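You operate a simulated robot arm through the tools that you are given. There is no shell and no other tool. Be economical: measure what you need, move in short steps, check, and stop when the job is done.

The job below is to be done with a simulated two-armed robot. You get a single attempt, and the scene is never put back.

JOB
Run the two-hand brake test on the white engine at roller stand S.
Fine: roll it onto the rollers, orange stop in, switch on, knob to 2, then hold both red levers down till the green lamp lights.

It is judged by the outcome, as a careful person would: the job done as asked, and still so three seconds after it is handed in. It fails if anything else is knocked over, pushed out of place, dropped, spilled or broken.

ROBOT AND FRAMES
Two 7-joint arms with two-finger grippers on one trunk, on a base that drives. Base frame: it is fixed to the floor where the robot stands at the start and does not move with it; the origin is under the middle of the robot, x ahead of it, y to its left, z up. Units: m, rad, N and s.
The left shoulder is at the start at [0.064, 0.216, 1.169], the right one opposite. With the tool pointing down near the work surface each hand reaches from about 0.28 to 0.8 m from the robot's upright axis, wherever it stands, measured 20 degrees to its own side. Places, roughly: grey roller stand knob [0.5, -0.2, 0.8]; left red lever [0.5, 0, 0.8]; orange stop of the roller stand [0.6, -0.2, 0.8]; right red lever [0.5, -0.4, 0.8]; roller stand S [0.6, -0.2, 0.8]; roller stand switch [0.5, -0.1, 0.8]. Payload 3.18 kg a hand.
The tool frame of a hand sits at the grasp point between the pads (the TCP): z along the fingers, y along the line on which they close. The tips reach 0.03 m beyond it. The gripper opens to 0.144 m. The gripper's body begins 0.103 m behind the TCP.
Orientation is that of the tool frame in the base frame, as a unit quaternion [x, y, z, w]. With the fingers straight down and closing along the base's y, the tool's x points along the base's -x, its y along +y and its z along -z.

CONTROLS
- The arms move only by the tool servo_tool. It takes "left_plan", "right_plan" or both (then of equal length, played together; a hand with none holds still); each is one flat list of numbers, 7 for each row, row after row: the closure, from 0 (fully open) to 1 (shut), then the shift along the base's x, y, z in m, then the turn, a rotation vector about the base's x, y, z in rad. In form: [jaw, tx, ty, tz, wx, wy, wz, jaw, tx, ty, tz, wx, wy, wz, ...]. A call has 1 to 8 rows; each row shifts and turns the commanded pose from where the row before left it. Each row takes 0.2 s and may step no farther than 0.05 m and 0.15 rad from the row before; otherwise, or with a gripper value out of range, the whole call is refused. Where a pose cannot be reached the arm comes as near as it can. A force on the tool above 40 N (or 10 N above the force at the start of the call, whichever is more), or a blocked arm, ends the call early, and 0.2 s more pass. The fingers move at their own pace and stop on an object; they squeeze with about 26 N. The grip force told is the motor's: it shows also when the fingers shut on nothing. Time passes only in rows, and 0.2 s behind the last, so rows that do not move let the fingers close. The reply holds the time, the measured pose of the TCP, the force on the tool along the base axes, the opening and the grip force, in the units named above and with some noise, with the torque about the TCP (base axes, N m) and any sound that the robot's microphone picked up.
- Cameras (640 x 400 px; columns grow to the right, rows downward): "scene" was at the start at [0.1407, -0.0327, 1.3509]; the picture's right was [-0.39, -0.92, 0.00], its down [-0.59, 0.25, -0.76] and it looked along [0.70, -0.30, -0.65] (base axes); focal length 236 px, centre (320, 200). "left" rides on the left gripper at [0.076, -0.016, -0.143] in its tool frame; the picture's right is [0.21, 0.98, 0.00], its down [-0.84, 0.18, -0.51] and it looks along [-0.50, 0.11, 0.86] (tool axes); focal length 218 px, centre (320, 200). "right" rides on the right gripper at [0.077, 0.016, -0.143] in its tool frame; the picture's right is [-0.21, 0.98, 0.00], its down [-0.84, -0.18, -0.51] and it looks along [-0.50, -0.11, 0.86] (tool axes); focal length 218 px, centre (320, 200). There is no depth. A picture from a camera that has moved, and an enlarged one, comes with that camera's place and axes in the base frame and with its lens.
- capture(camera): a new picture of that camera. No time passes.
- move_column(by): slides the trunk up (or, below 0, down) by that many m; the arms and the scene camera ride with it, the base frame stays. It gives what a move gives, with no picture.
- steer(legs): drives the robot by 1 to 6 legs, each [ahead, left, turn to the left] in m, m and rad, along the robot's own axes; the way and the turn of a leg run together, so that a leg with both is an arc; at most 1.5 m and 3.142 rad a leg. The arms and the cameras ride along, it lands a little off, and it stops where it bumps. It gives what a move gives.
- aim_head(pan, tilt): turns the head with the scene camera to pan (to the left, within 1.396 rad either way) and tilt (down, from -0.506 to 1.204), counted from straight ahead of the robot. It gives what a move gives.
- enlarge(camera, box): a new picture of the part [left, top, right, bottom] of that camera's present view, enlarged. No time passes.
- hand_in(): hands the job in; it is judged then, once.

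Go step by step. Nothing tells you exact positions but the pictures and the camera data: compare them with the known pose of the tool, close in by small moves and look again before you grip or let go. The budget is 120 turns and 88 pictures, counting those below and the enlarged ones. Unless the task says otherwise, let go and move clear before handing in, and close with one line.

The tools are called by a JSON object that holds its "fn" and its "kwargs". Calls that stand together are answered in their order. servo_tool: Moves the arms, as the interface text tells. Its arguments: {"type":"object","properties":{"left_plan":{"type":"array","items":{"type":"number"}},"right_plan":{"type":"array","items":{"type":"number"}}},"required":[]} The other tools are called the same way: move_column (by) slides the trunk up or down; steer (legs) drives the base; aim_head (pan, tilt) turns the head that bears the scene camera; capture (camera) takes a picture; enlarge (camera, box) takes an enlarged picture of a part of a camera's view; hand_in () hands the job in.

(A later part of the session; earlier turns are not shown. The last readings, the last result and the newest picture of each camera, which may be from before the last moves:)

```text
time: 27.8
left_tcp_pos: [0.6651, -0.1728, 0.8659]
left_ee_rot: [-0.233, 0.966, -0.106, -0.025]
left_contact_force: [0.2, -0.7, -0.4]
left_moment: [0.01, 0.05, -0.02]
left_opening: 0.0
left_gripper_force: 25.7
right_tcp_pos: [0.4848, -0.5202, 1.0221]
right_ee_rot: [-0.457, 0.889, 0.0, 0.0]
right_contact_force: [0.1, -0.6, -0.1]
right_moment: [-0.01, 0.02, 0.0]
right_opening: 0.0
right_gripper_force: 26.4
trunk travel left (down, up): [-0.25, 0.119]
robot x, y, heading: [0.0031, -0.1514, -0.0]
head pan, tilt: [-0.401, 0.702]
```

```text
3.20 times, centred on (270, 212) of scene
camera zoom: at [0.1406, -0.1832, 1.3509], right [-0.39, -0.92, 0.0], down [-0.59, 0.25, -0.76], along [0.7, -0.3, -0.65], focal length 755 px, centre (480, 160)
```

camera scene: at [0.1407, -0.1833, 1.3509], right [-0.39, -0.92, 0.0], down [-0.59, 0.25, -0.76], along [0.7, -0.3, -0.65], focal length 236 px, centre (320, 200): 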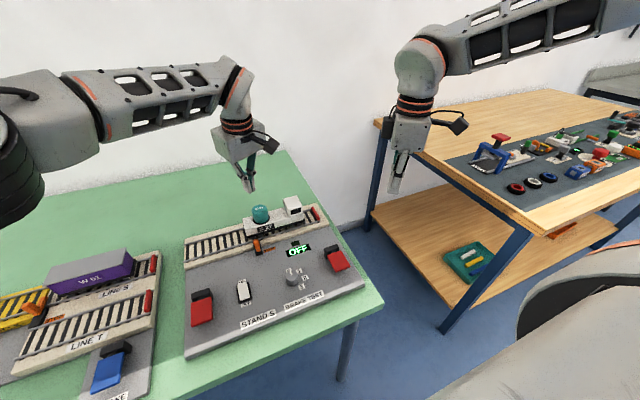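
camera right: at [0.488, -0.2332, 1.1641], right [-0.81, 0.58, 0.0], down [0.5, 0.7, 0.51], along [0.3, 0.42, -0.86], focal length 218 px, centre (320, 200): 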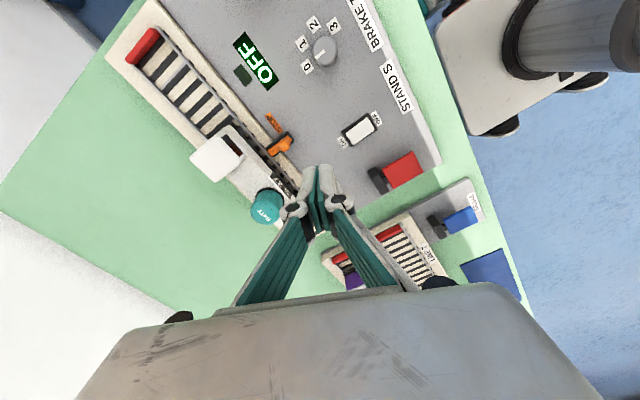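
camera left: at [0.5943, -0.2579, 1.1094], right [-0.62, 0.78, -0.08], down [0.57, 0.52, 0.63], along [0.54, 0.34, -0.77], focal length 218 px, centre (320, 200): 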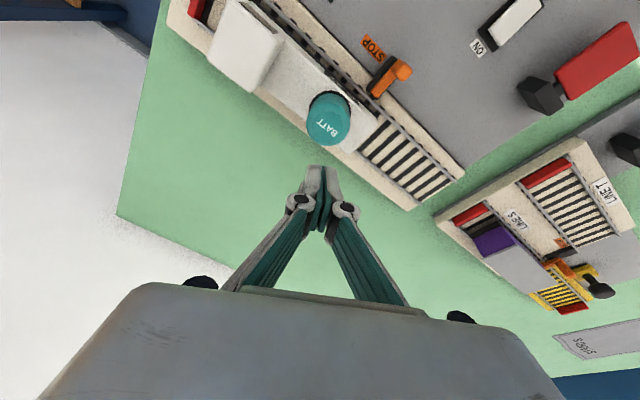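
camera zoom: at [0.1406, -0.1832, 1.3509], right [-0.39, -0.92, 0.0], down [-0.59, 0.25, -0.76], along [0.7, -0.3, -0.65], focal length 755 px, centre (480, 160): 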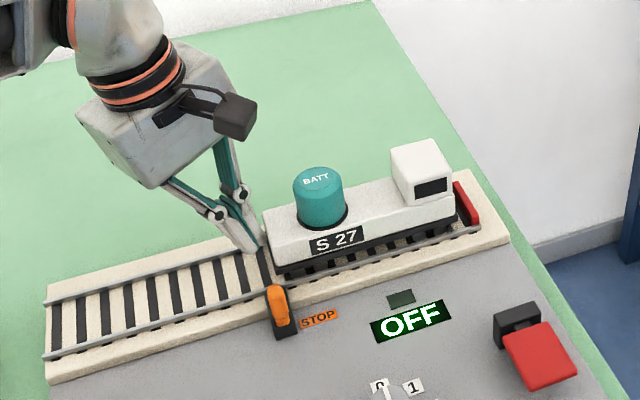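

Almost at the buffer. A few more millimetres until it touches.

{"fn": "servo_tool", "kwargs": {"left_plan": [1, 0, -0.006, 0, 0, 0, 0, 1, 0, -0.006, 0, 0, 0, 0, 1, 0, -0.005, 0, 0, 0, 0]}}

{"fn": "enlarge", "kwargs": {"camera": "scene", "box": [230, 180, 350, 255]}}

{"fn": "capture", "kwargs": {"camera": "left"}}

```text
time: 28.6
left_tcp_pos: [0.6666, -0.1857, 0.8659]
left_ee_rot: [-0.235, 0.966, -0.107, -0.024]
left_contact_force: [0.0, 7.7, 0.8]
left_moment: [0.09, 0.0, -0.04]
left_opening: 0.0
left_gripper_force: 25.9
right_tcp_pos: [0.4847, -0.5177, 1.0212]
right_ee_rot: [-0.457, 0.89, -0.001, 0.0]
right_contact_force: [0.5, -0.7, -0.6]
right_moment: [-0.02, 0.03, 0.0]
right_opening: 0.0001
right_gripper_force: 26.4
trunk travel left (down, up): [-0.25, 0.119]
robot x, y, heading: [0.0043, -0.1504, 0.009]
head pan, tilt: [-0.401, 0.702]
```

```text
5.33 times, centred on (290, 218) of scene
camera zoom: at [0.1408, -0.1819, 1.3509], right [-0.39, -0.92, 0.0], down [-0.6, 0.25, -0.76], along [0.7, -0.3, -0.65], focal length 1258 px, centre (480, 107)
```

zoom: 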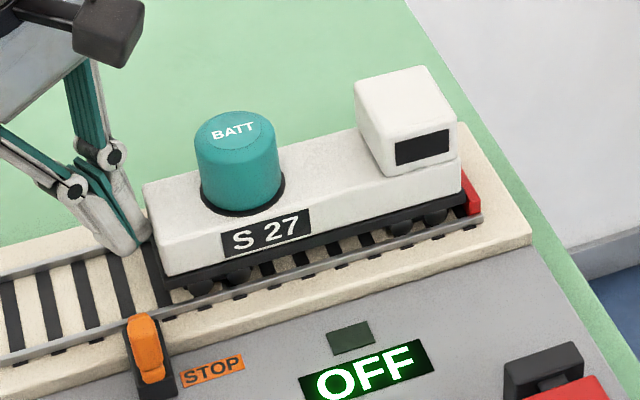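

```text
54 pictures are left
camera left: at [0.6068, -0.2016, 1.0153], right [-0.63, 0.75, -0.17], down [0.66, 0.64, 0.38], along [0.39, 0.13, -0.91], focal length 218 px, centre (320, 200)
```

left: 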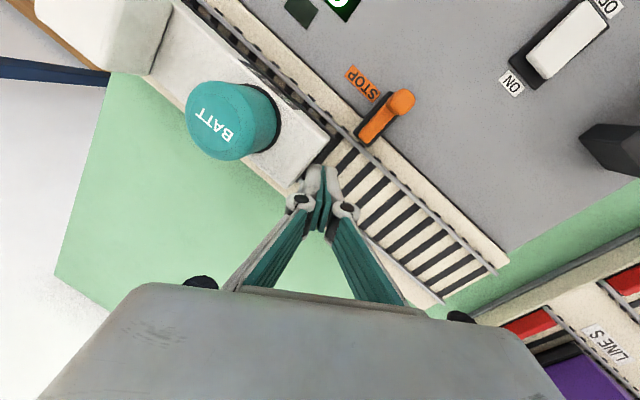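

Contact force shows the engine is against the buffer with its tail just past the stop. I back off the left hand, lift, and bring it in front (robot side) of the stop handle.

{"fn": "servo_tool", "kwargs": {"left_plan": [1, 0, 0.03, 0.01, 0, 0, 0, 1, 0, 0.01, 0.04, 0.05, 0, 0, 1, 0, 0, 0.04, 0.05, 0, 0, 1, -0.045, 0, 0, 0.05, 0, 0, 1, -0.04, -0.02, 0, 0.06, 0, 0, 1, -0.04, -0.02, 0, 0, 0, 0, 1, 0, 0, 0, 0, 0, 0]}}

{"fn": "enlarge", "kwargs": {"camera": "scene", "box": [170, 160, 370, 285]}}

{"fn": "capture", "kwargs": {"camera": "left"}}

```text
time: 30.2
left_tcp_pos: [0.5403, -0.189, 0.9545]
left_ee_rot: [-0.235, 0.972, -0.006, 0.0]
left_contact_force: [0.7, 0.2, 0.1]
left_moment: [0.04, 0.02, -0.01]
left_opening: 0.0
left_gripper_force: 25.6
right_tcp_pos: [0.4852, -0.5202, 1.021]
right_ee_rot: [-0.457, 0.89, 0.0, -0.001]
right_contact_force: [0.8, -0.3, 0.3]
right_moment: [0.01, 0.03, -0.02]
right_opening: 0.0
right_gripper_force: 25.8
trunk travel left (down, up): [-0.25, 0.119]
robot x, y, heading: [-0.0033, -0.1522, -0.0]
head pan, tilt: [-0.401, 0.702]
```

```text
3.20 times, centred on (270, 222) of scene
camera zoom: at [0.1412, -0.1831, 1.3507], right [-0.39, -0.92, 0.0], down [-0.6, 0.25, -0.76], along [0.7, -0.3, -0.65], focal length 755 px, centre (480, 128)
```

zoom: 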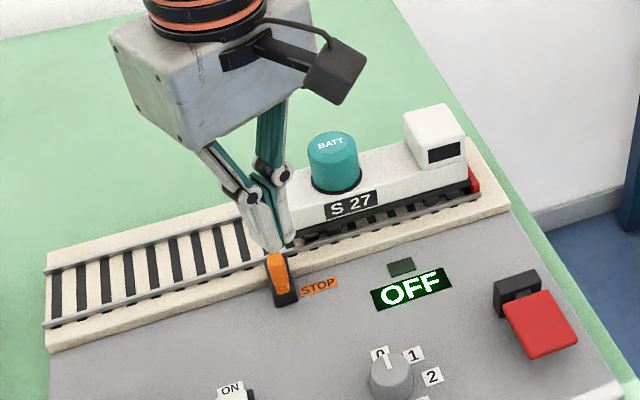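

```text
52 pictures are left
camera left: at [0.4806, -0.2347, 1.0981], right [-0.63, 0.77, -0.01], down [0.67, 0.55, 0.5], along [0.39, 0.31, -0.86], focal length 218 px, centre (320, 200)
```

left: 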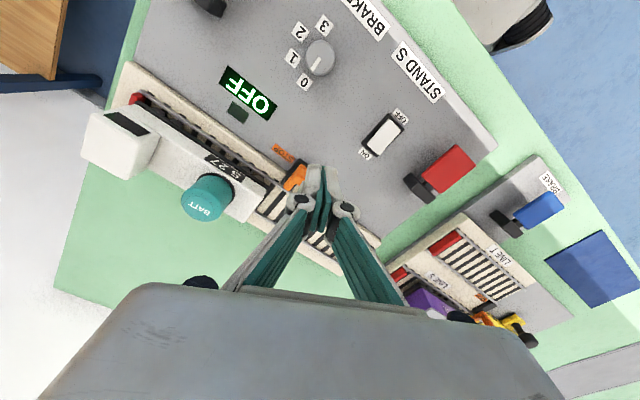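

Tips are at x≈0.54, clear of the handle (near face ≈0.578). I lower to tip height ≈0.84 and check.

{"fn": "servo_tool", "kwargs": {"left_plan": [1, 0, 0, -0.03, 0, 0, 0, 1, 0, 0, -0.03, 0, 0, 0, 1, 0, 0, -0.027, 0, 0, 0, 1, 0, 0, 0, 0, 0, 0]}}

{"fn": "enlarge", "kwargs": {"camera": "scene", "box": [210, 190, 330, 265]}}

{"fn": "enlarge", "kwargs": {"camera": "left", "box": [240, 100, 400, 220]}}

```text
time: 31.2
left_tcp_pos: [0.5418, -0.1877, 0.8688]
left_ee_rot: [-0.236, 0.972, -0.005, -0.001]
left_contact_force: [0.0, 0.5, -0.8]
left_moment: [0.02, -0.03, 0.0]
left_opening: 0.0
left_gripper_force: 26.4
right_tcp_pos: [0.4855, -0.5199, 1.0219]
right_ee_rot: [-0.457, 0.889, 0.001, -0.002]
right_contact_force: [0.3, 0.1, 0.2]
right_moment: [-0.03, 0.02, 0.02]
right_opening: 0.0
right_gripper_force: 26.1
trunk travel left (down, up): [-0.25, 0.119]
robot x, y, heading: [0.0011, -0.1472, 0.002]
head pan, tilt: [-0.401, 0.702]
```

```text
5.33 times, centred on (270, 228) of scene
camera zoom: at [0.1403, -0.1829, 1.351], right [-0.39, -0.92, 0.0], down [-0.59, 0.25, -0.76], along [0.7, -0.3, -0.65], focal length 1258 px, centre (587, 53)
```

zoom: 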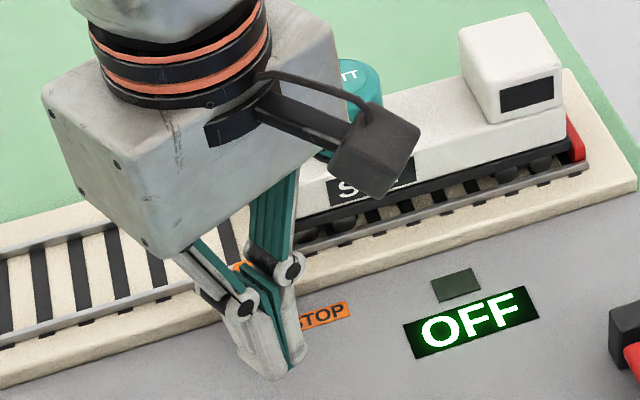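

```text
3.33 times, centred on (320, 160) of left
camera zoom: at [0.4807, -0.2346, 1.0113], right [-0.63, 0.77, -0.01], down [0.67, 0.55, 0.5], along [0.4, 0.31, -0.86], focal length 728 px, centre (320, 333)
```

zoom: 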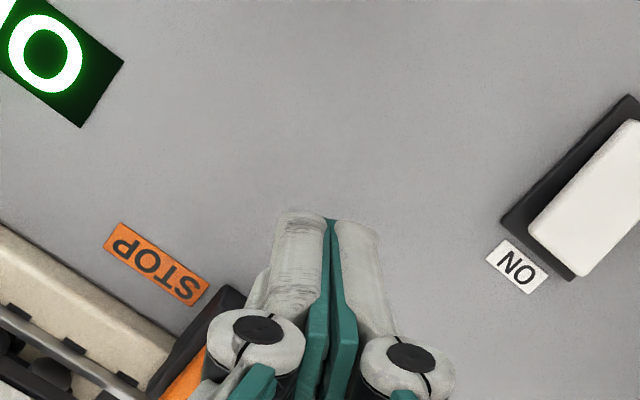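

Fingertips are right in front of the handle. I push it toward the track in small steps.

{"fn": "servo_tool", "kwargs": {"left_plan": [1, 0.01, 0, 0, 0, 0, 0, 1, 0.01, 0, 0, 0, 0, 0, 1, 0.01, 0, 0, 0, 0, 0, 1, 0.008, 0, 0, 0, 0, 0, 1, 0.008, 0, 0, 0, 0, 0]}}

{"fn": "enlarge", "kwargs": {"camera": "scene", "box": [210, 190, 330, 265]}}

{"fn": "enlarge", "kwargs": {"camera": "left", "box": [200, 80, 400, 230]}}

```text
time: 32.4
left_tcp_pos: [0.5871, -0.1886, 0.8693]
left_ee_rot: [-0.235, 0.972, -0.005, 0.0]
left_contact_force: [-0.4, -0.4, -0.1]
left_moment: [0.03, 0.0, 0.02]
left_opening: 0.0
left_gripper_force: 25.7
right_tcp_pos: [0.4851, -0.5193, 1.0223]
right_ee_rot: [-0.457, 0.89, 0.0, -0.001]
right_contact_force: [-0.4, 0.1, 0.5]
right_moment: [0.0, 0.0, 0.0]
right_opening: 0.0
right_gripper_force: 26.3
trunk travel left (down, up): [-0.25, 0.119]
robot x, y, heading: [-0.0004, -0.1503, -0.001]
head pan, tilt: [-0.401, 0.702]
```

```text
5.33 times, centred on (270, 228) of scene
camera zoom: at [0.1408, -0.183, 1.3509], right [-0.39, -0.92, 0.0], down [-0.59, 0.25, -0.76], along [0.7, -0.3, -0.65], focal length 1258 px, centre (587, 53)
```

zoom: 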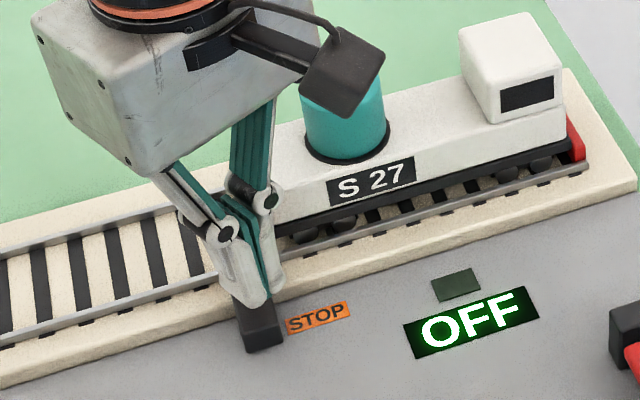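

```text
2.67 times, centred on (300, 155) of left
camera zoom: at [0.5271, -0.2346, 1.0118], right [-0.63, 0.77, -0.01], down [0.67, 0.55, 0.5], along [0.4, 0.31, -0.86], focal length 582 px, centre (373, 320)
```

zoom: 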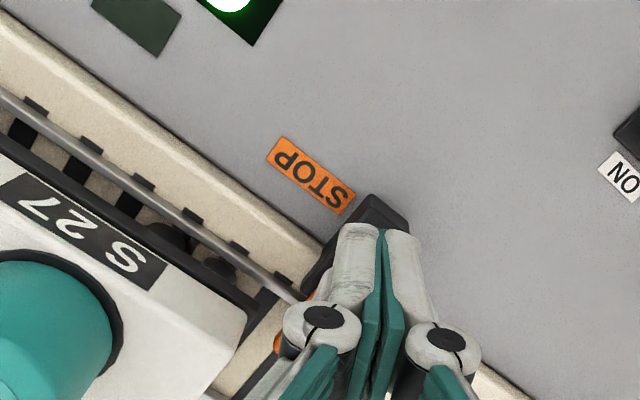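

The stop is sliding. I continue until it resists.

{"fn": "servo_tool", "kwargs": {"left_plan": [1, 0.008, 0, 0, 0, 0, 0, 1, 0.008, 0, 0, 0, 0, 0, 1, 0.006, 0, 0, 0, 0, 0]}}

{"fn": "enlarge", "kwargs": {"camera": "scene", "box": [210, 190, 330, 265]}}

```text
time: 33.1
left_tcp_pos: [0.594, -0.1936, 0.8676]
left_ee_rot: [-0.233, 0.972, -0.001, -0.013]
left_contact_force: [-12.6, -2.5, 4.5]
left_moment: [0.0, 0.17, -0.05]
left_opening: 0.0
left_gripper_force: 25.9
right_tcp_pos: [0.4841, -0.5203, 1.0214]
right_ee_rot: [-0.457, 0.89, 0.0, -0.001]
right_contact_force: [0.8, -0.5, 0.3]
right_moment: [0.0, 0.05, 0.01]
right_opening: 0.0
right_gripper_force: 25.7
trunk travel left (down, up): [-0.25, 0.119]
robot x, y, heading: [-0.0023, -0.1519, 0.002]
head pan, tilt: [-0.401, 0.702]
stopped in row 3 (left hand): the force on the tool passed its limit at 45 N (the readings are from after the stop); the commanded pose is now the measured one
```

```text
5.33 times, centred on (270, 228) of scene
camera zoom: at [0.14, -0.1833, 1.3509], right [-0.39, -0.92, 0.0], down [-0.6, 0.25, -0.76], along [0.7, -0.3, -0.65], focal length 1258 px, centre (587, 53)
```

zoom: 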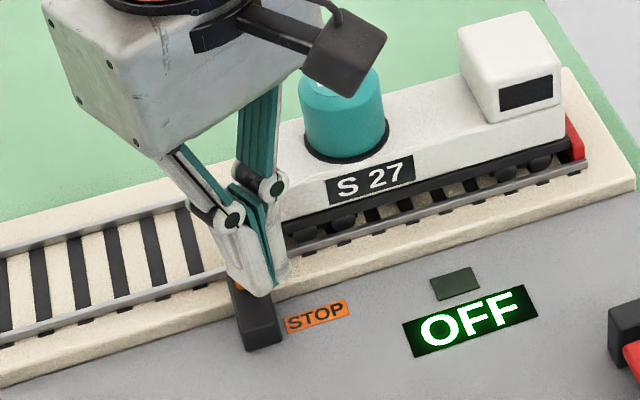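

It met a hard end. I back off, lift, and look at the stop.

{"fn": "servo_tool", "kwargs": {"left_plan": [1, -0.03, 0, 0, 0, 0, 0, 1, -0.03, 0, 0.01, 0, 0, 0, 1, -0.02, 0.02, 0.045, 0, 0, 0, 1, -0.02, 0.03, 0.035, 0, 0, 0]}}

{"fn": "enlarge", "kwargs": {"camera": "scene", "box": [220, 175, 340, 250]}}

{"fn": "enlarge", "kwargs": {"camera": "left", "box": [180, 80, 380, 230]}}

```text
refused: row 3 steps farther than a row can; nothing moved
```

```text
5.33 times, centred on (280, 212) of scene
camera zoom: at [0.14, -0.1833, 1.3509], right [-0.39, -0.92, 0.0], down [-0.6, 0.25, -0.76], along [0.7, -0.3, -0.65], focal length 1258 px, centre (533, 133)
```

zoom: 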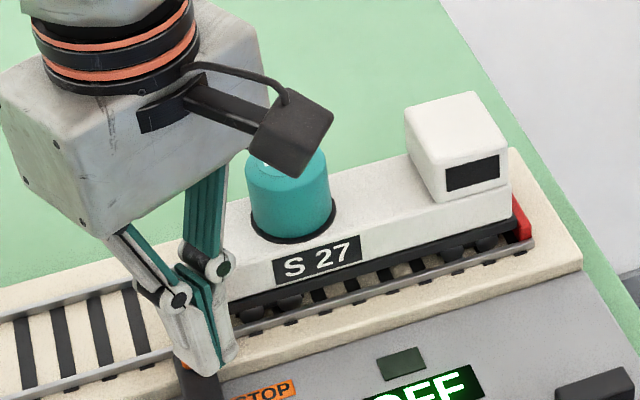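

```text
2.67 times, centred on (280, 155) of left
camera zoom: at [0.5386, -0.2391, 1.0105], right [-0.63, 0.78, 0.01], down [0.68, 0.55, 0.49], along [0.37, 0.31, -0.87], focal length 582 px, centre (427, 320)
```

zoom: 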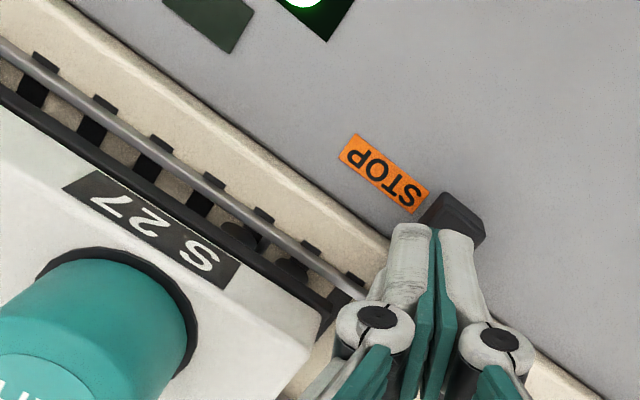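

Row step too large; repeating with smaller steps.

{"fn": "servo_tool", "kwargs": {"left_plan": [1, -0.03, 0, 0, 0, 0, 0, 1, -0.03, 0, 0.01, 0, 0, 0, 1, -0.01, 0.02, 0.04, 0, 0, 0, 1, -0.01, 0.03, 0.035, 0, 0, 0]}}

{"fn": "enlarge", "kwargs": {"camera": "scene", "box": [220, 175, 340, 250]}}

{"fn": "capture", "kwargs": {"camera": "left"}}

```text
time: 34.1
left_tcp_pos: [0.5175, -0.1403, 0.9532]
left_ee_rot: [-0.234, 0.972, -0.003, -0.009]
left_contact_force: [-0.4, 0.1, -0.9]
left_moment: [-0.01, 0.0, -0.02]
left_opening: 0.0
left_gripper_force: 25.8
right_tcp_pos: [0.4849, -0.5194, 1.0221]
right_ee_rot: [-0.457, 0.889, -0.001, -0.001]
right_contact_force: [0.0, 0.1, 0.2]
right_moment: [-0.05, -0.03, 0.02]
right_opening: 0.0002
right_gripper_force: 25.8
trunk travel left (down, up): [-0.25, 0.119]
robot x, y, heading: [0.0, -0.1464, -0.004]
head pan, tilt: [-0.401, 0.702]
```

```text
5.33 times, centred on (280, 212) of scene
camera zoom: at [0.1393, -0.1819, 1.3511], right [-0.39, -0.92, 0.0], down [-0.59, 0.25, -0.76], along [0.7, -0.3, -0.65], focal length 1258 px, centre (533, 133)
```

zoom: 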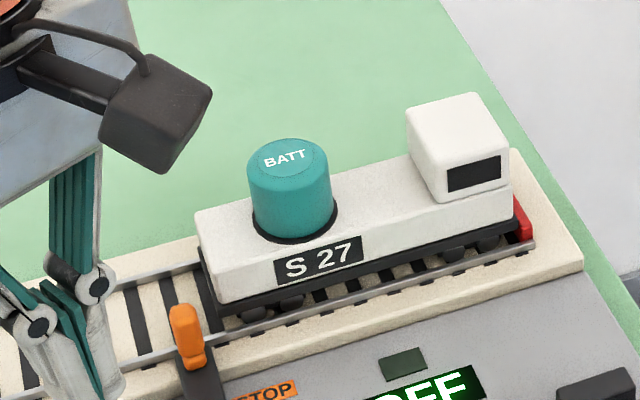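

```text
43 pictures are left
camera left: at [0.4604, -0.1865, 1.0963], right [-0.63, 0.78, 0.0], down [0.68, 0.55, 0.49], along [0.38, 0.31, -0.87], focal length 218 px, centre (320, 200)
```

left: 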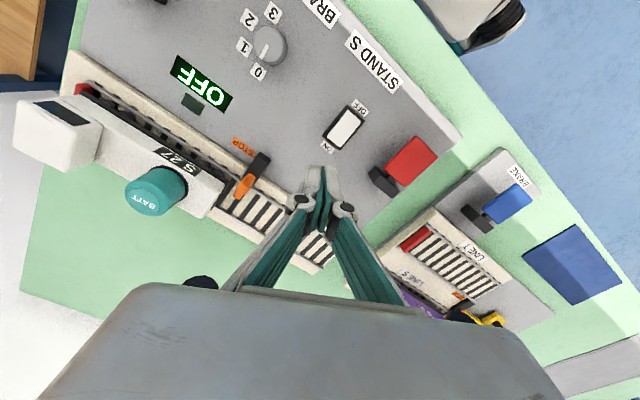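

{"fn": "enlarge", "kwargs": {"camera": "left", "box": [160, 110, 320, 230]}}

```text
3.33 times, centred on (240, 170) of left
camera zoom: at [0.4604, -0.1865, 1.0963], right [-0.63, 0.78, 0.0], down [0.68, 0.55, 0.49], along [0.38, 0.31, -0.87], focal length 728 px, centre (587, 300)
```

zoom: 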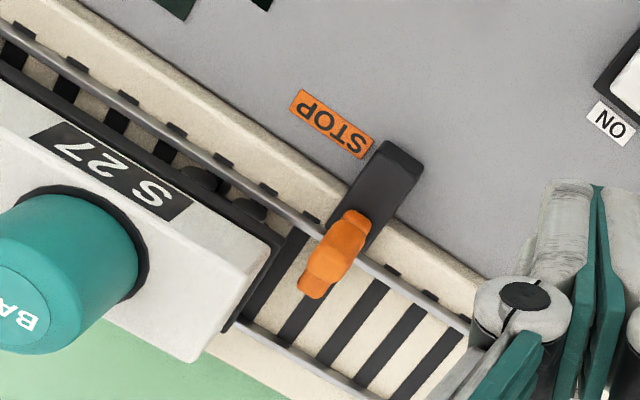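

The stop is across the rail behind the engine. Next the switch; I look at it closely for the ON side location.

{"fn": "enlarge", "kwargs": {"camera": "left", "box": [300, 80, 400, 160]}}

{"fn": "enlarge", "kwargs": {"camera": "scene", "box": [170, 220, 350, 340]}}

```text
5.00 times, centred on (350, 120) of left
camera zoom: at [0.4604, -0.1865, 1.0963], right [-0.63, 0.78, 0.0], down [0.68, 0.55, 0.49], along [0.38, 0.31, -0.87], focal length 1091 px, centre (170, 600)
```

zoom: 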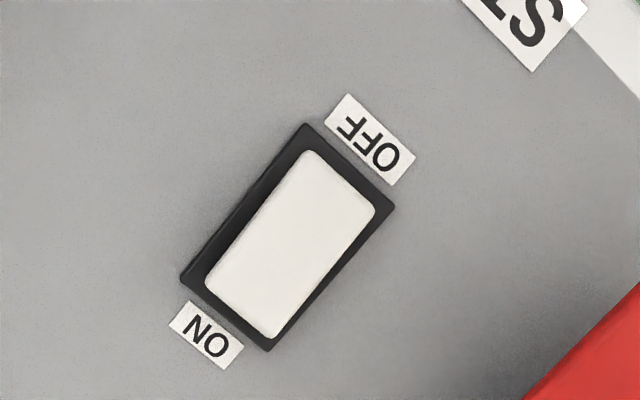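

```text
3.33 times, centred on (260, 280) of scene
camera zoom: at [0.1393, -0.1819, 1.3511], right [-0.39, -0.92, 0.0], down [-0.59, 0.25, -0.76], along [0.7, -0.3, -0.65], focal length 786 px, centre (520, -67)
```

zoom: 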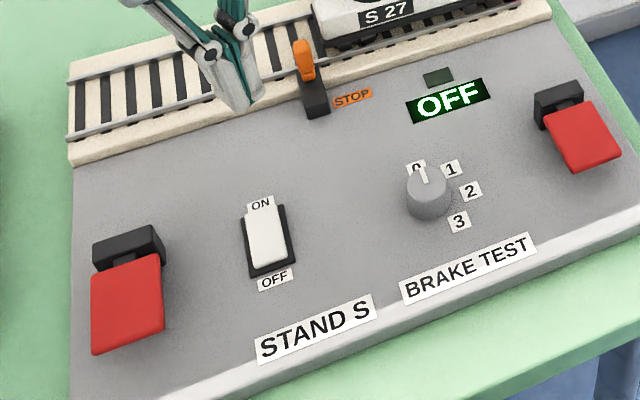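

ON half is at about (0.500, -0.125). I position the closed left fingertips above and press down gently.

{"fn": "servo_tool", "kwargs": {"left_plan": [1, -0.017, 0.015, -0.02, 0, 0, 0, 1, 0, 0, -0.035, 0, 0, 0, 1, 0, 0, -0.03, 0, 0, 0, 1, 0, 0, -0.015, 0, 0, 0, 1, 0, 0, -0.005, 0, 0, 0, 1, 0, 0, -0.005, 0, 0, 0, 1, 0, 0, -0.005, 0, 0, 0]}}

{"fn": "enlarge", "kwargs": {"camera": "scene", "box": [170, 220, 350, 340]}}

```text
time: 35.7
left_tcp_pos: [0.5019, -0.1269, 0.8362]
left_ee_rot: [-0.236, 0.972, -0.004, -0.01]
left_contact_force: [0.7, 0.4, 2.7]
left_moment: [0.02, 0.02, 0.0]
left_opening: 0.0
left_gripper_force: 26.5
right_tcp_pos: [0.484, -0.5198, 1.0226]
right_ee_rot: [-0.457, 0.889, 0.001, -0.002]
right_contact_force: [-0.6, 0.3, 0.2]
right_moment: [0.0, 0.01, 0.0]
right_opening: 0.0001
right_gripper_force: 26.4
trunk travel left (down, up): [-0.25, 0.119]
robot x, y, heading: [0.0033, -0.1513, -0.0]
head pan, tilt: [-0.401, 0.702]
```

```text
3.33 times, centred on (260, 280) of scene
camera zoom: at [0.14, -0.1828, 1.3509], right [-0.39, -0.92, 0.0], down [-0.59, 0.25, -0.76], along [0.7, -0.3, -0.65], focal length 786 px, centre (520, -67)
```

zoom: 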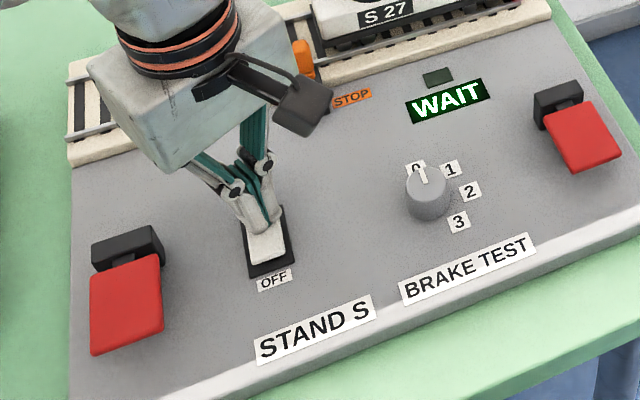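

The switch is on and the display reads WAIT. Now the knob must go from 0 (pointing ahead) clockwise about 90° to 2; I lift the left hand and shift the base another 0.15 m right so the left wrist has room to twist.

{"fn": "servo_tool", "kwargs": {"left_plan": [1, 0, 0, 0.04, 0, 0, 0, 1, 0, 0, 0.04, 0, 0, 0, 1, -0.01, 0, 0.045, 0, 0, -0.1, 1, -0.01, 0, 0.02, 0, 0, -0.1]}}

{"fn": "steer", "kwargs": {"legs": [[0, -0.15, 0]]}}

{"fn": "capture", "kwargs": {"camera": "left"}}

{"fn": "capture", "kwargs": {"camera": "scene"}}

```text
time: 36.7
left_tcp_pos: [0.4808, -0.1271, 0.9822]
left_ee_rot: [-0.134, 0.991, -0.002, -0.009]
left_contact_force: [-0.2, 1.1, -0.8]
left_moment: [-0.01, -0.03, 0.03]
left_opening: 0.0
left_gripper_force: 26.3
right_tcp_pos: [0.484, -0.52, 1.0213]
right_ee_rot: [-0.457, 0.889, 0.001, -0.001]
right_contact_force: [1.7, -0.4, 0.3]
right_moment: [-0.01, -0.01, -0.01]
right_opening: 0.0
right_gripper_force: 25.9
trunk travel left (down, up): [-0.25, 0.119]
robot x, y, heading: [-0.0011, -0.1515, 0.001]
head pan, tilt: [-0.401, 0.702]
```

```text
time: 38.7
left_tcp_pos: [0.481, -0.2761, 0.9817]
left_ee_rot: [-0.136, 0.991, -0.001, -0.011]
left_contact_force: [0.0, -0.5, 0.6]
left_moment: [0.0, 0.01, 0.0]
left_opening: 0.0
left_gripper_force: 26.2
right_tcp_pos: [0.4849, -0.6702, 1.0222]
right_ee_rot: [-0.457, 0.889, 0.0, -0.001]
right_contact_force: [-0.3, -0.3, -0.1]
right_moment: [0.03, -0.01, -0.01]
right_opening: 0.0
right_gripper_force: 26.3
trunk travel left (down, up): [-0.25, 0.119]
robot x, y, heading: [-0.0012, -0.2996, -0.0]
head pan, tilt: [-0.401, 0.702]
```

```text
38 pictures are left
camera left: at [0.4157, -0.3106, 1.125], right [-0.46, 0.89, 0.0], down [0.77, 0.4, 0.49], along [0.43, 0.23, -0.87], focal length 218 px, centre (320, 200)
```

left: 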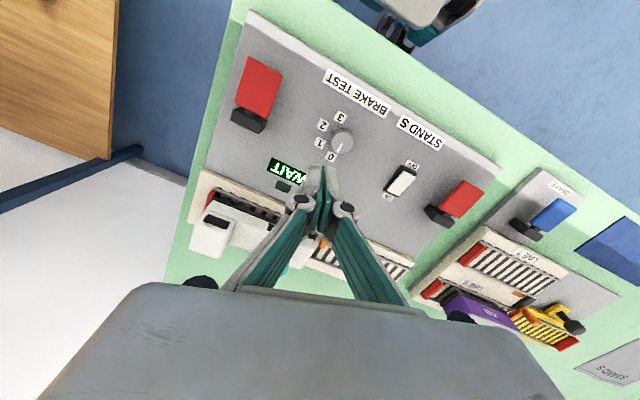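

```text
37 pictures are left
camera scene: at [0.1401, -0.3336, 1.3509], right [-0.39, -0.92, 0.0], down [-0.59, 0.25, -0.76], along [0.7, -0.3, -0.65], focal length 236 px, centre (320, 200)
```

scene: 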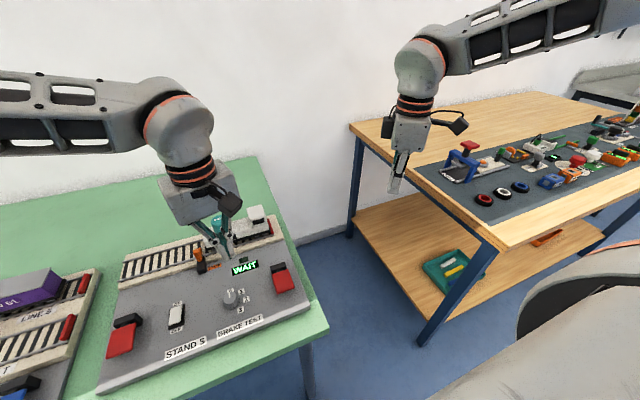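

{"fn": "enlarge", "kwargs": {"camera": "left", "box": [300, 105, 380, 169]}}

{"fn": "enlarge", "kwargs": {"camera": "scene", "box": [190, 250, 310, 330]}}

```text
6.25 times, centred on (340, 137) of left
camera zoom: at [0.4157, -0.3106, 1.125], right [-0.46, 0.89, 0.0], down [0.77, 0.4, 0.49], along [0.43, 0.23, -0.87], focal length 1364 px, centre (195, 594)
```

zoom: 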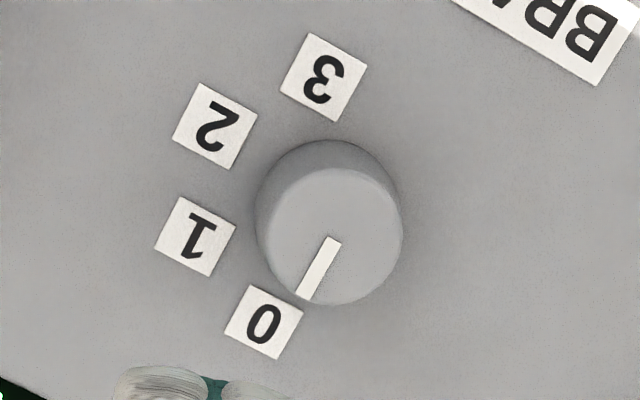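

```text
5.00 times, centred on (250, 290) of scene
camera zoom: at [0.1401, -0.3336, 1.3509], right [-0.39, -0.92, 0.0], down [-0.59, 0.25, -0.76], along [0.7, -0.3, -0.65], focal length 1180 px, centre (670, -250)
```

zoom: 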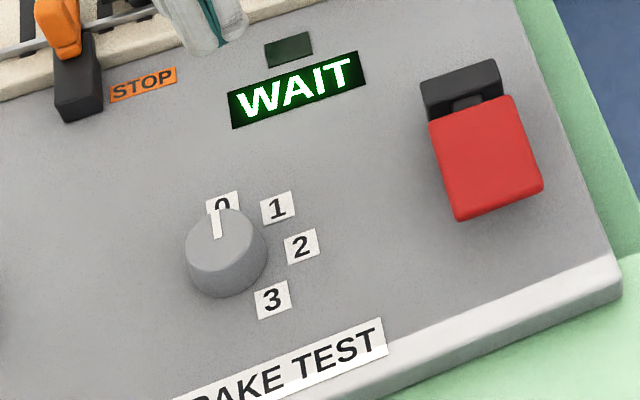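

Knob centre ≈ (0.472, -0.245), top ≈ 0.818, radius ≈ 0.017; position 2 is about 100° clockwise, so I'll do two grips of 50°. First align above it with yaw ≈ +0.6.

{"fn": "servo_tool", "kwargs": {"left_plan": [0.4, -0.003, 0.0105, -0.02, 0, 0, 0.11, 0.4, -0.003, 0.0105, -0.02, 0, 0, 0.11, 0.4, -0.003, 0.0105, -0.03, 0, 0, 0.11, 0.4, 0, 0, 0, 0, 0, 0]}}

{"fn": "capture", "kwargs": {"camera": "left"}}

```text
time: 39.7
left_tcp_pos: [0.471, -0.2442, 0.9101]
left_ee_rot: [-0.297, 0.955, -0.003, -0.009]
left_contact_force: [0.0, -0.6, -0.1]
left_moment: [0.03, 0.01, -0.02]
left_opening: 0.0866
left_gripper_force: 0.1
right_tcp_pos: [0.4839, -0.6712, 1.0219]
right_ee_rot: [-0.457, 0.889, 0.001, 0.0]
right_contact_force: [-0.2, 0.5, 0.5]
right_moment: [0.02, -0.02, 0.01]
right_opening: 0.0
right_gripper_force: 26.2
trunk travel left (down, up): [-0.25, 0.119]
robot x, y, heading: [-0.0004, -0.3001, -0.003]
head pan, tilt: [-0.401, 0.702]
```

```text
34 pictures are left
camera left: at [0.4214, -0.2983, 1.0544], right [-0.73, 0.69, 0.0], down [0.6, 0.63, 0.49], along [0.34, 0.36, -0.87], focal length 218 px, centre (320, 200)
```

left: 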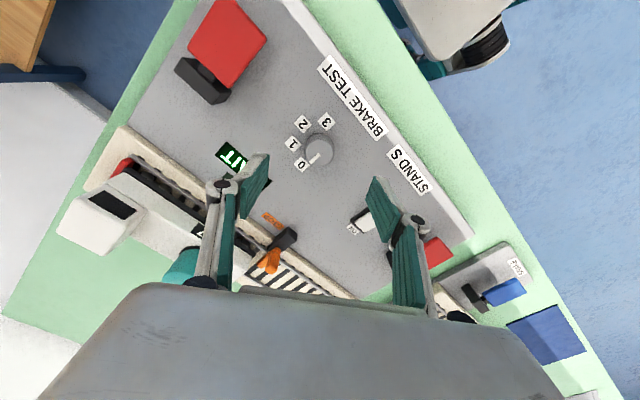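

Knob is centred between the fingers. I descend to grip height.

{"fn": "servo_tool", "kwargs": {"left_plan": [0.5, 0.001, -0.001, -0.03, 0, 0, 0, 0.5, 0, 0, -0.03, 0, 0, 0, 0.5, 0, 0, -0.012, 0, 0, 0, 0.5, 0, 0, -0.008, 0, 0, 0]}}

{"fn": "servo_tool", "kwargs": {"left_plan": [1, 0, 0, 0, 0, 0, 0, 1, 0, 0, 0, 0, 0, 0]}}

{"fn": "enlarge", "kwargs": {"camera": "left", "box": [200, 90, 440, 250]}}

```text
time: 40.7
left_tcp_pos: [0.4734, -0.2462, 0.8323]
left_ee_rot: [-0.297, 0.955, -0.004, -0.01]
left_contact_force: [-0.1, -0.1, 0.2]
left_moment: [-0.01, 0.01, 0.0]
left_opening: 0.0715
left_gripper_force: 0.0
right_tcp_pos: [0.4849, -0.6714, 1.0218]
right_ee_rot: [-0.457, 0.889, 0.001, -0.001]
right_contact_force: [0.4, -0.5, 0.0]
right_moment: [-0.02, -0.02, -0.01]
right_opening: 0.0002
right_gripper_force: 25.7
trunk travel left (down, up): [-0.25, 0.119]
robot x, y, heading: [-0.0006, -0.3002, -0.005]
head pan, tilt: [-0.401, 0.702]
```

```text
time: 41.3
left_tcp_pos: [0.4732, -0.2454, 0.831]
left_ee_rot: [-0.296, 0.955, -0.003, -0.01]
left_contact_force: [-3.0, 2.8, -0.8]
left_moment: [0.23, -0.02, -0.04]
left_opening: 0.0332
left_gripper_force: 45.1
right_tcp_pos: [0.4846, -0.6693, 1.022]
right_ee_rot: [-0.457, 0.889, -0.001, -0.001]
right_contact_force: [0.8, 0.8, 0.1]
right_moment: [0.04, -0.02, -0.02]
right_opening: 0.0
right_gripper_force: 25.6
trunk travel left (down, up): [-0.25, 0.119]
robot x, y, heading: [-0.0023, -0.2991, -0.001]
head pan, tilt: [-0.401, 0.702]
```

```text
2.50 times, centred on (320, 170) of left
camera zoom: at [0.4225, -0.2988, 0.9745], right [-0.73, 0.69, 0.0], down [0.6, 0.63, 0.49], along [0.33, 0.36, -0.87], focal length 546 px, centre (320, 275)
```

zoom: 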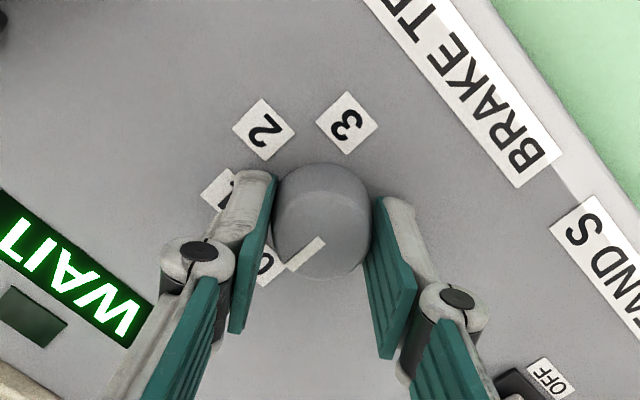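

The knob is gripped (0.033 m). Turning clockwise 50°.

{"fn": "servo_tool", "kwargs": {"left_plan": [1, 0, 0, 0, 0, 0, -0.1455, 1, 0, 0, 0, 0, 0, -0.1455, 1, 0, 0, 0, 0, 0, -0.1455, 1, 0, 0, 0, 0, 0, -0.1455, 1, 0, 0, 0, 0, 0, -0.1455, 1, 0, 0, 0, 0, 0, -0.1455]}}

{"fn": "enlarge", "kwargs": {"camera": "left", "box": [200, 90, 440, 250]}}

```text
time: 42.7
left_tcp_pos: [0.4727, -0.2478, 0.8306]
left_ee_rot: [0.138, 0.99, 0.001, -0.011]
left_contact_force: [-1.5, -7.5, -10.6]
left_moment: [-0.17, 0.01, 0.04]
left_opening: 0.0332
left_gripper_force: 44.7
right_tcp_pos: [0.4854, -0.6705, 1.0216]
right_ee_rot: [-0.457, 0.889, 0.0, -0.002]
right_contact_force: [-1.0, 0.5, -0.3]
right_moment: [0.0, 0.02, 0.0]
right_opening: 0.0
right_gripper_force: 25.7
trunk travel left (down, up): [-0.25, 0.119]
robot x, y, heading: [-0.0012, -0.3013, 0.002]
head pan, tilt: [-0.401, 0.702]
```

```text
2.50 times, centred on (320, 170) of left
camera zoom: at [0.3992, -0.2414, 0.9746], right [0.06, 1.0, 0.0], down [0.87, -0.06, 0.49], along [0.49, -0.03, -0.87], focal length 546 px, centre (320, 275)
```

zoom: 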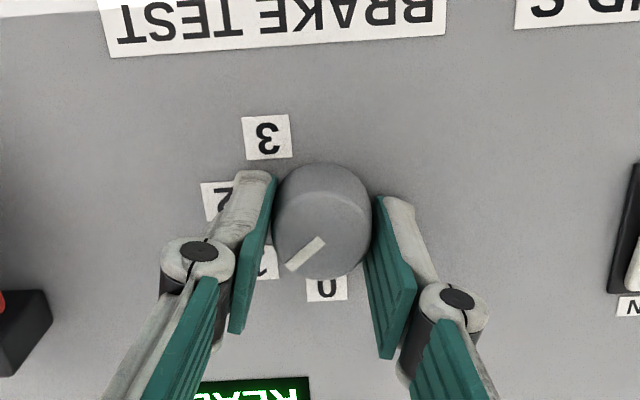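

Knob now points at 1. I release, rotate back open-handed, and regrip.

{"fn": "servo_tool", "kwargs": {"left_plan": [0.5, 0, 0, 0, 0, 0, 0, 0.5, 0, 0.001, 0, 0, 0, 0.1455, 0.5, 0, 0, 0, 0, 0, 0.1455, 0.5, 0, 0, 0, 0, 0, 0.1455, 0.5, 0, 0, 0, 0, 0, 0.1455, 0.5, 0, 0, 0, 0, 0, 0.1455, 0.5, 0, 0, 0, 0, 0, 0.1455]}}

{"fn": "servo_tool", "kwargs": {"left_plan": [1, 0, 0, 0, 0, 0, 0, 1, 0, 0, 0, 0, 0, 0, 1, 0, 0, 0, 0, 0, -0.1455, 1, 0, 0, 0, 0, 0, -0.1455, 1, 0, 0, 0, 0, 0, -0.1455, 1, 0, 0, 0, 0, 0, -0.1455, 1, 0, 0, 0, 0, 0, -0.1455, 1, 0, 0, 0, 0, 0, -0.1455]}}

{"fn": "enlarge", "kwargs": {"camera": "left", "box": [200, 90, 440, 250]}}

```text
time: 44.3
left_tcp_pos: [0.4731, -0.2455, 0.8313]
left_ee_rot: [-0.298, 0.954, -0.005, -0.009]
left_contact_force: [-0.2, 0.9, 0.0]
left_moment: [0.02, 0.0, -0.01]
left_opening: 0.0719
left_gripper_force: 0.0
right_tcp_pos: [0.4849, -0.6708, 1.022]
right_ee_rot: [-0.458, 0.889, 0.0, -0.001]
right_contact_force: [-0.6, 0.1, 0.3]
right_moment: [-0.01, 0.0, 0.02]
right_opening: 0.0002
right_gripper_force: 26.1
trunk travel left (down, up): [-0.25, 0.119]
robot x, y, heading: [0.0014, -0.3051, 0.003]
head pan, tilt: [-0.401, 0.702]
```

```text
time: 46.1
left_tcp_pos: [0.4729, -0.2477, 0.8319]
left_ee_rot: [0.138, 0.99, 0.001, -0.01]
left_contact_force: [1.9, -18.0, -7.8]
left_moment: [-0.54, -0.06, 0.07]
left_opening: 0.0333
left_gripper_force: 45.2
right_tcp_pos: [0.4837, -0.672, 1.0219]
right_ee_rot: [-0.457, 0.889, 0.001, 0.0]
right_contact_force: [0.4, -0.3, -0.4]
right_moment: [0.0, 0.01, -0.01]
right_opening: 0.0
right_gripper_force: 25.6
trunk travel left (down, up): [-0.25, 0.119]
robot x, y, heading: [0.0006, -0.3027, 0.002]
head pan, tilt: [-0.401, 0.702]
```

```text
2.50 times, centred on (320, 170) of left
camera zoom: at [0.3994, -0.2414, 0.9749], right [0.07, 1.0, 0.0], down [0.87, -0.06, 0.49], along [0.49, -0.03, -0.87], focal length 546 px, centre (320, 275)
```

zoom: 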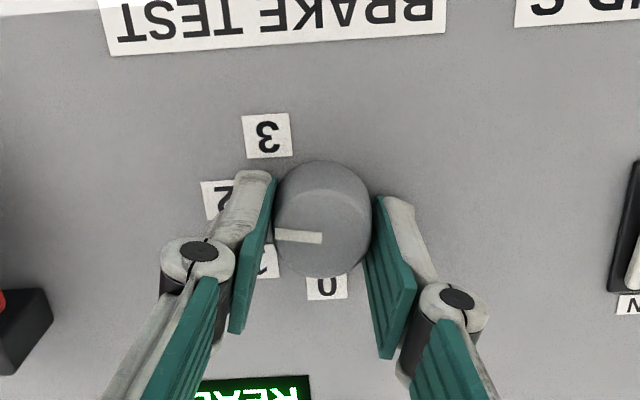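

The pointer is near 2. I release and lift to check.

{"fn": "servo_tool", "kwargs": {"left_plan": [0.5, 0, 0, 0, 0, 0, 0, 0.5, 0, 0, 0, 0, 0, 0, 0.5, 0, 0, 0.03, 0, 0, 0, 0.5, 0, 0, 0.04, 0, 0, 0, 0.5, 0, 0.04, 0.03, 0, 0, 0, 1, 0, 0.04, 0, 0, 0, 0.1]}}

{"fn": "enlarge", "kwargs": {"camera": "scene", "box": [80, 190, 320, 350]}}

{"fn": "enlarge", "kwargs": {"camera": "left", "box": [160, 60, 400, 220]}}

```text
time: 47.5
left_tcp_pos: [0.4722, -0.164, 0.9321]
left_ee_rot: [0.086, 0.996, 0.0, -0.01]
left_contact_force: [-0.7, -0.1, -1.0]
left_moment: [-0.01, 0.03, -0.02]
left_opening: 0.0
left_gripper_force: 25.7
right_tcp_pos: [0.4847, -0.6694, 1.0213]
right_ee_rot: [-0.457, 0.889, 0.0, 0.0]
right_contact_force: [-0.4, 0.4, 0.5]
right_moment: [-0.04, 0.0, -0.03]
right_opening: 0.0001
right_gripper_force: 26.2
trunk travel left (down, up): [-0.25, 0.119]
robot x, y, heading: [0.0014, -0.302, -0.002]
head pan, tilt: [-0.401, 0.702]
```

```text
2.50 times, centred on (200, 270) of scene
camera zoom: at [0.1402, -0.3323, 1.3508], right [-0.39, -0.92, 0.0], down [-0.59, 0.25, -0.76], along [0.7, -0.3, -0.65], focal length 590 px, centre (620, 25)
```

zoom: 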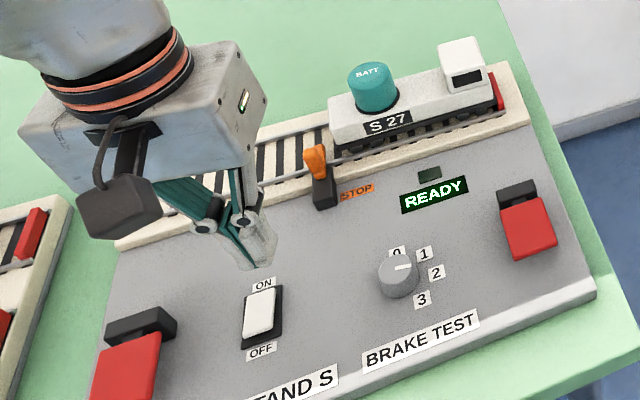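

```text
2.50 times, centred on (280, 140) of left
camera zoom: at [0.3986, -0.1652, 1.0759], right [-0.04, 1.0, 0.0], down [0.87, 0.03, 0.49], along [0.49, 0.02, -0.87], focal length 546 px, centre (420, 350)
```

zoom: 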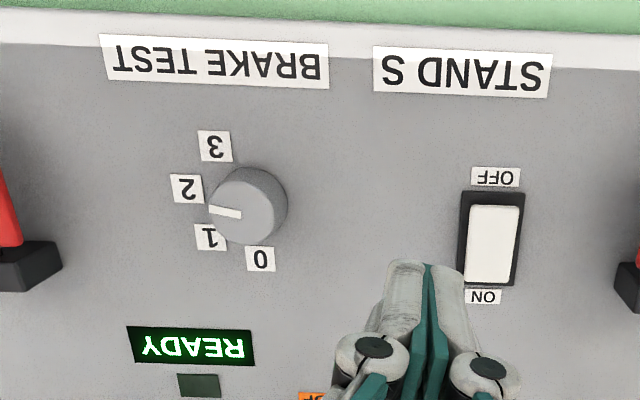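

The knob is at 2 and the display shows READY. Now I drive back left 0.25 m so both hands sit comfortably over the two red levers.

{"fn": "steer", "kwargs": {"legs": [[0, 0.25, 0]]}}

{"fn": "aim_head", "kwargs": {"pan": -0.3, "tilt": 0.85}}

{"fn": "capture", "kwargs": {"camera": "scene"}}

{"fn": "capture", "kwargs": {"camera": "right"}}

{"fn": "capture", "kwargs": {"camera": "left"}}

```text
time: 50.3
left_tcp_pos: [0.4728, 0.0828, 0.932]
left_ee_rot: [0.086, 0.996, 0.0, -0.01]
left_contact_force: [-0.1, 0.4, 0.4]
left_moment: [-0.01, 0.04, -0.03]
left_opening: 0.0001
left_gripper_force: 26.3
right_tcp_pos: [0.4844, -0.4231, 1.0213]
right_ee_rot: [-0.458, 0.889, 0.0, -0.002]
right_contact_force: [-0.2, 0.4, 0.1]
right_moment: [0.02, -0.04, 0.0]
right_opening: 0.0002
right_gripper_force: 25.9
trunk travel left (down, up): [-0.25, 0.119]
robot x, y, heading: [-0.0026, -0.0561, 0.001]
head pan, tilt: [-0.401, 0.702]
```

```text
time: 51.0
left_tcp_pos: [0.4736, 0.0832, 0.9321]
left_ee_rot: [0.086, 0.996, 0.0, -0.011]
left_contact_force: [0.9, -0.3, 0.1]
left_moment: [0.0, 0.0, 0.0]
left_opening: 0.0
left_gripper_force: 25.8
right_tcp_pos: [0.4851, -0.4236, 1.0212]
right_ee_rot: [-0.457, 0.89, 0.001, -0.001]
right_contact_force: [0.1, 0.3, 0.0]
right_moment: [0.04, -0.01, -0.01]
right_opening: 0.0003
right_gripper_force: 26.2
trunk travel left (down, up): [-0.25, 0.119]
robot x, y, heading: [-0.0016, -0.0533, -0.0]
head pan, tilt: [-0.3, 0.85]
```

```text
28 pictures are left
camera scene: at [0.1366, -0.0762, 1.3389], right [-0.3, -0.96, 0.0], down [-0.72, 0.22, -0.66], along [0.63, -0.2, -0.75], focal length 236 px, centre (320, 200)
```

scene: 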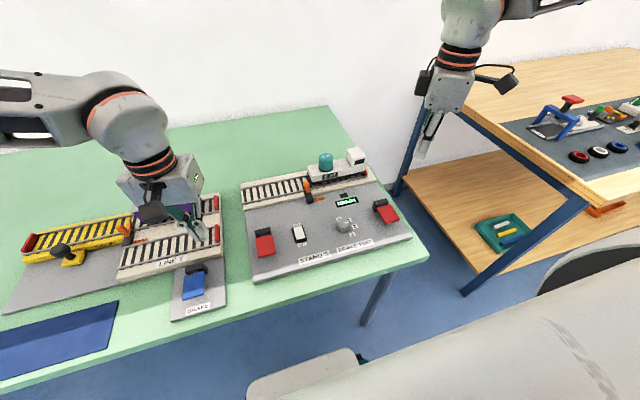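

```text
27 pictures are left
camera right: at [0.4259, -0.4766, 1.1644], right [-0.67, 0.74, 0.0], down [0.64, 0.58, 0.51], along [0.37, 0.34, -0.86], focal length 218 px, centre (320, 200)
```

right: 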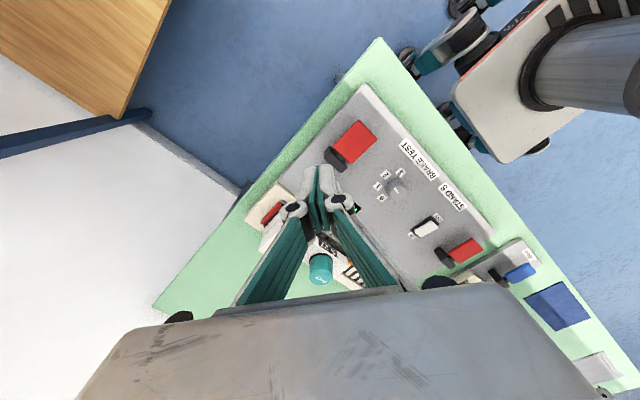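

```text
26 pictures are left
camera left: at [0.3986, 0.0808, 1.0759], right [-0.04, 1.0, 0.0], down [0.87, 0.03, 0.49], along [0.49, 0.02, -0.87], focal length 218 px, centre (320, 200)
```

left: 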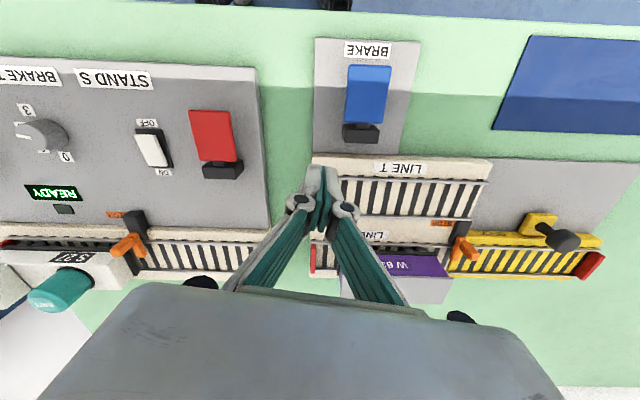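

Levers: left plate centre ≈ (0.462, -0.040), right ≈ (0.460, -0.372), near-ends toward the robot. I bring both closed hands above them.

{"fn": "servo_tool", "kwargs": {"left_plan": [1, -0.005, -0.0305, -0.0075, 0, 0, 0.05, 1, -0.005, -0.0305, -0.0075, 0, 0, 0.05, 1, -0.005, -0.0305, -0.0075, 0, 0, 0.05, 1, -0.005, -0.0305, -0.0075, 0, 0, 0.05, 1, 0, 0, 0, 0, 0, 0], "right_plan": [1, -0.008, 0.0125, -0.03, 0, 0, 0, 1, -0.008, 0.0125, -0.03, 0, 0, 0, 1, -0.008, 0.0125, -0.03, 0, 0, 0, 1, -0.008, 0.0125, -0.03, 0, 0, 0, 1, 0, 0, 0, 0, 0, 0]}}

{"fn": "enlarge", "kwargs": {"camera": "scene", "box": [225, 145, 425, 285]}}

{"fn": "capture", "kwargs": {"camera": "right"}}

{"fn": "capture", "kwargs": {"camera": "left"}}

```text
time: 52.2
left_tcp_pos: [0.4515, -0.0383, 0.9026]
left_ee_rot: [-0.015, 1.0, -0.001, -0.011]
left_contact_force: [0.0, 0.0, 0.4]
left_moment: [-0.02, 0.02, -0.02]
left_opening: 0.0
left_gripper_force: 25.9
right_tcp_pos: [0.4528, -0.3726, 0.9013]
right_ee_rot: [-0.457, 0.889, 0.0, -0.001]
right_contact_force: [-0.8, 0.1, -0.3]
right_moment: [0.03, 0.0, -0.01]
right_opening: 0.0003
right_gripper_force: 26.2
trunk travel left (down, up): [-0.25, 0.119]
robot x, y, heading: [-0.0022, -0.0545, -0.002]
head pan, tilt: [-0.3, 0.85]
```

```text
2.86 times, centred on (325, 215) of scene
camera zoom: at [0.1361, -0.0755, 1.339], right [-0.3, -0.96, 0.0], down [-0.72, 0.22, -0.66], along [0.63, -0.2, -0.75], focal length 674 px, centre (306, 157)
```

zoom: 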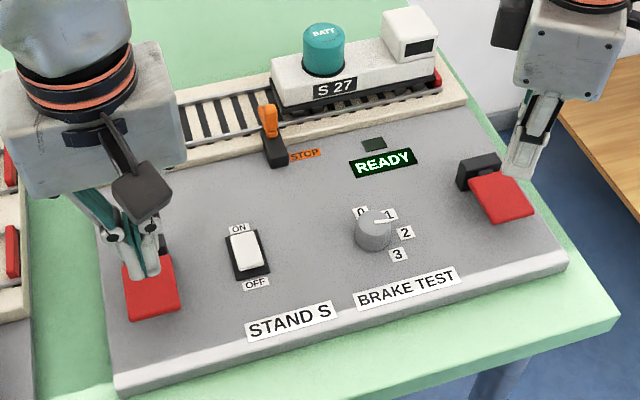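

```text
24 pictures are left
camera right: at [0.3942, -0.4258, 1.0448], right [-0.67, 0.74, 0.0], down [0.64, 0.58, 0.51], along [0.37, 0.34, -0.86], focal length 218 px, centre (320, 200)
```

right: 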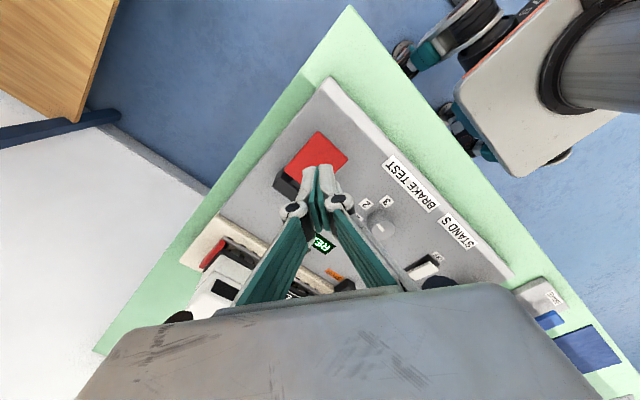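

```text
23 pictures are left
camera left: at [0.3792, -0.0555, 1.0457], right [-0.24, 0.97, 0.0], down [0.85, 0.21, 0.49], along [0.48, 0.12, -0.87], focal length 218 px, centre (320, 200)
```

left: 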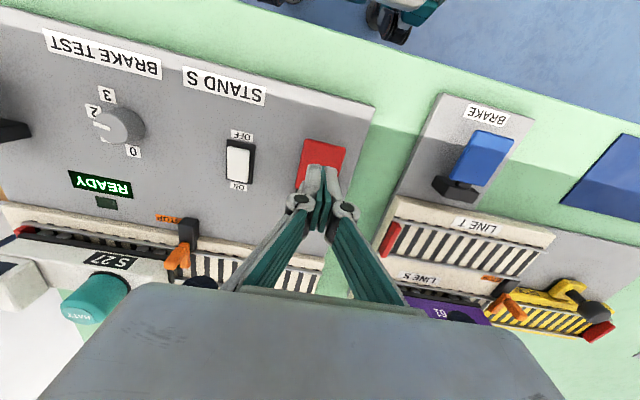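

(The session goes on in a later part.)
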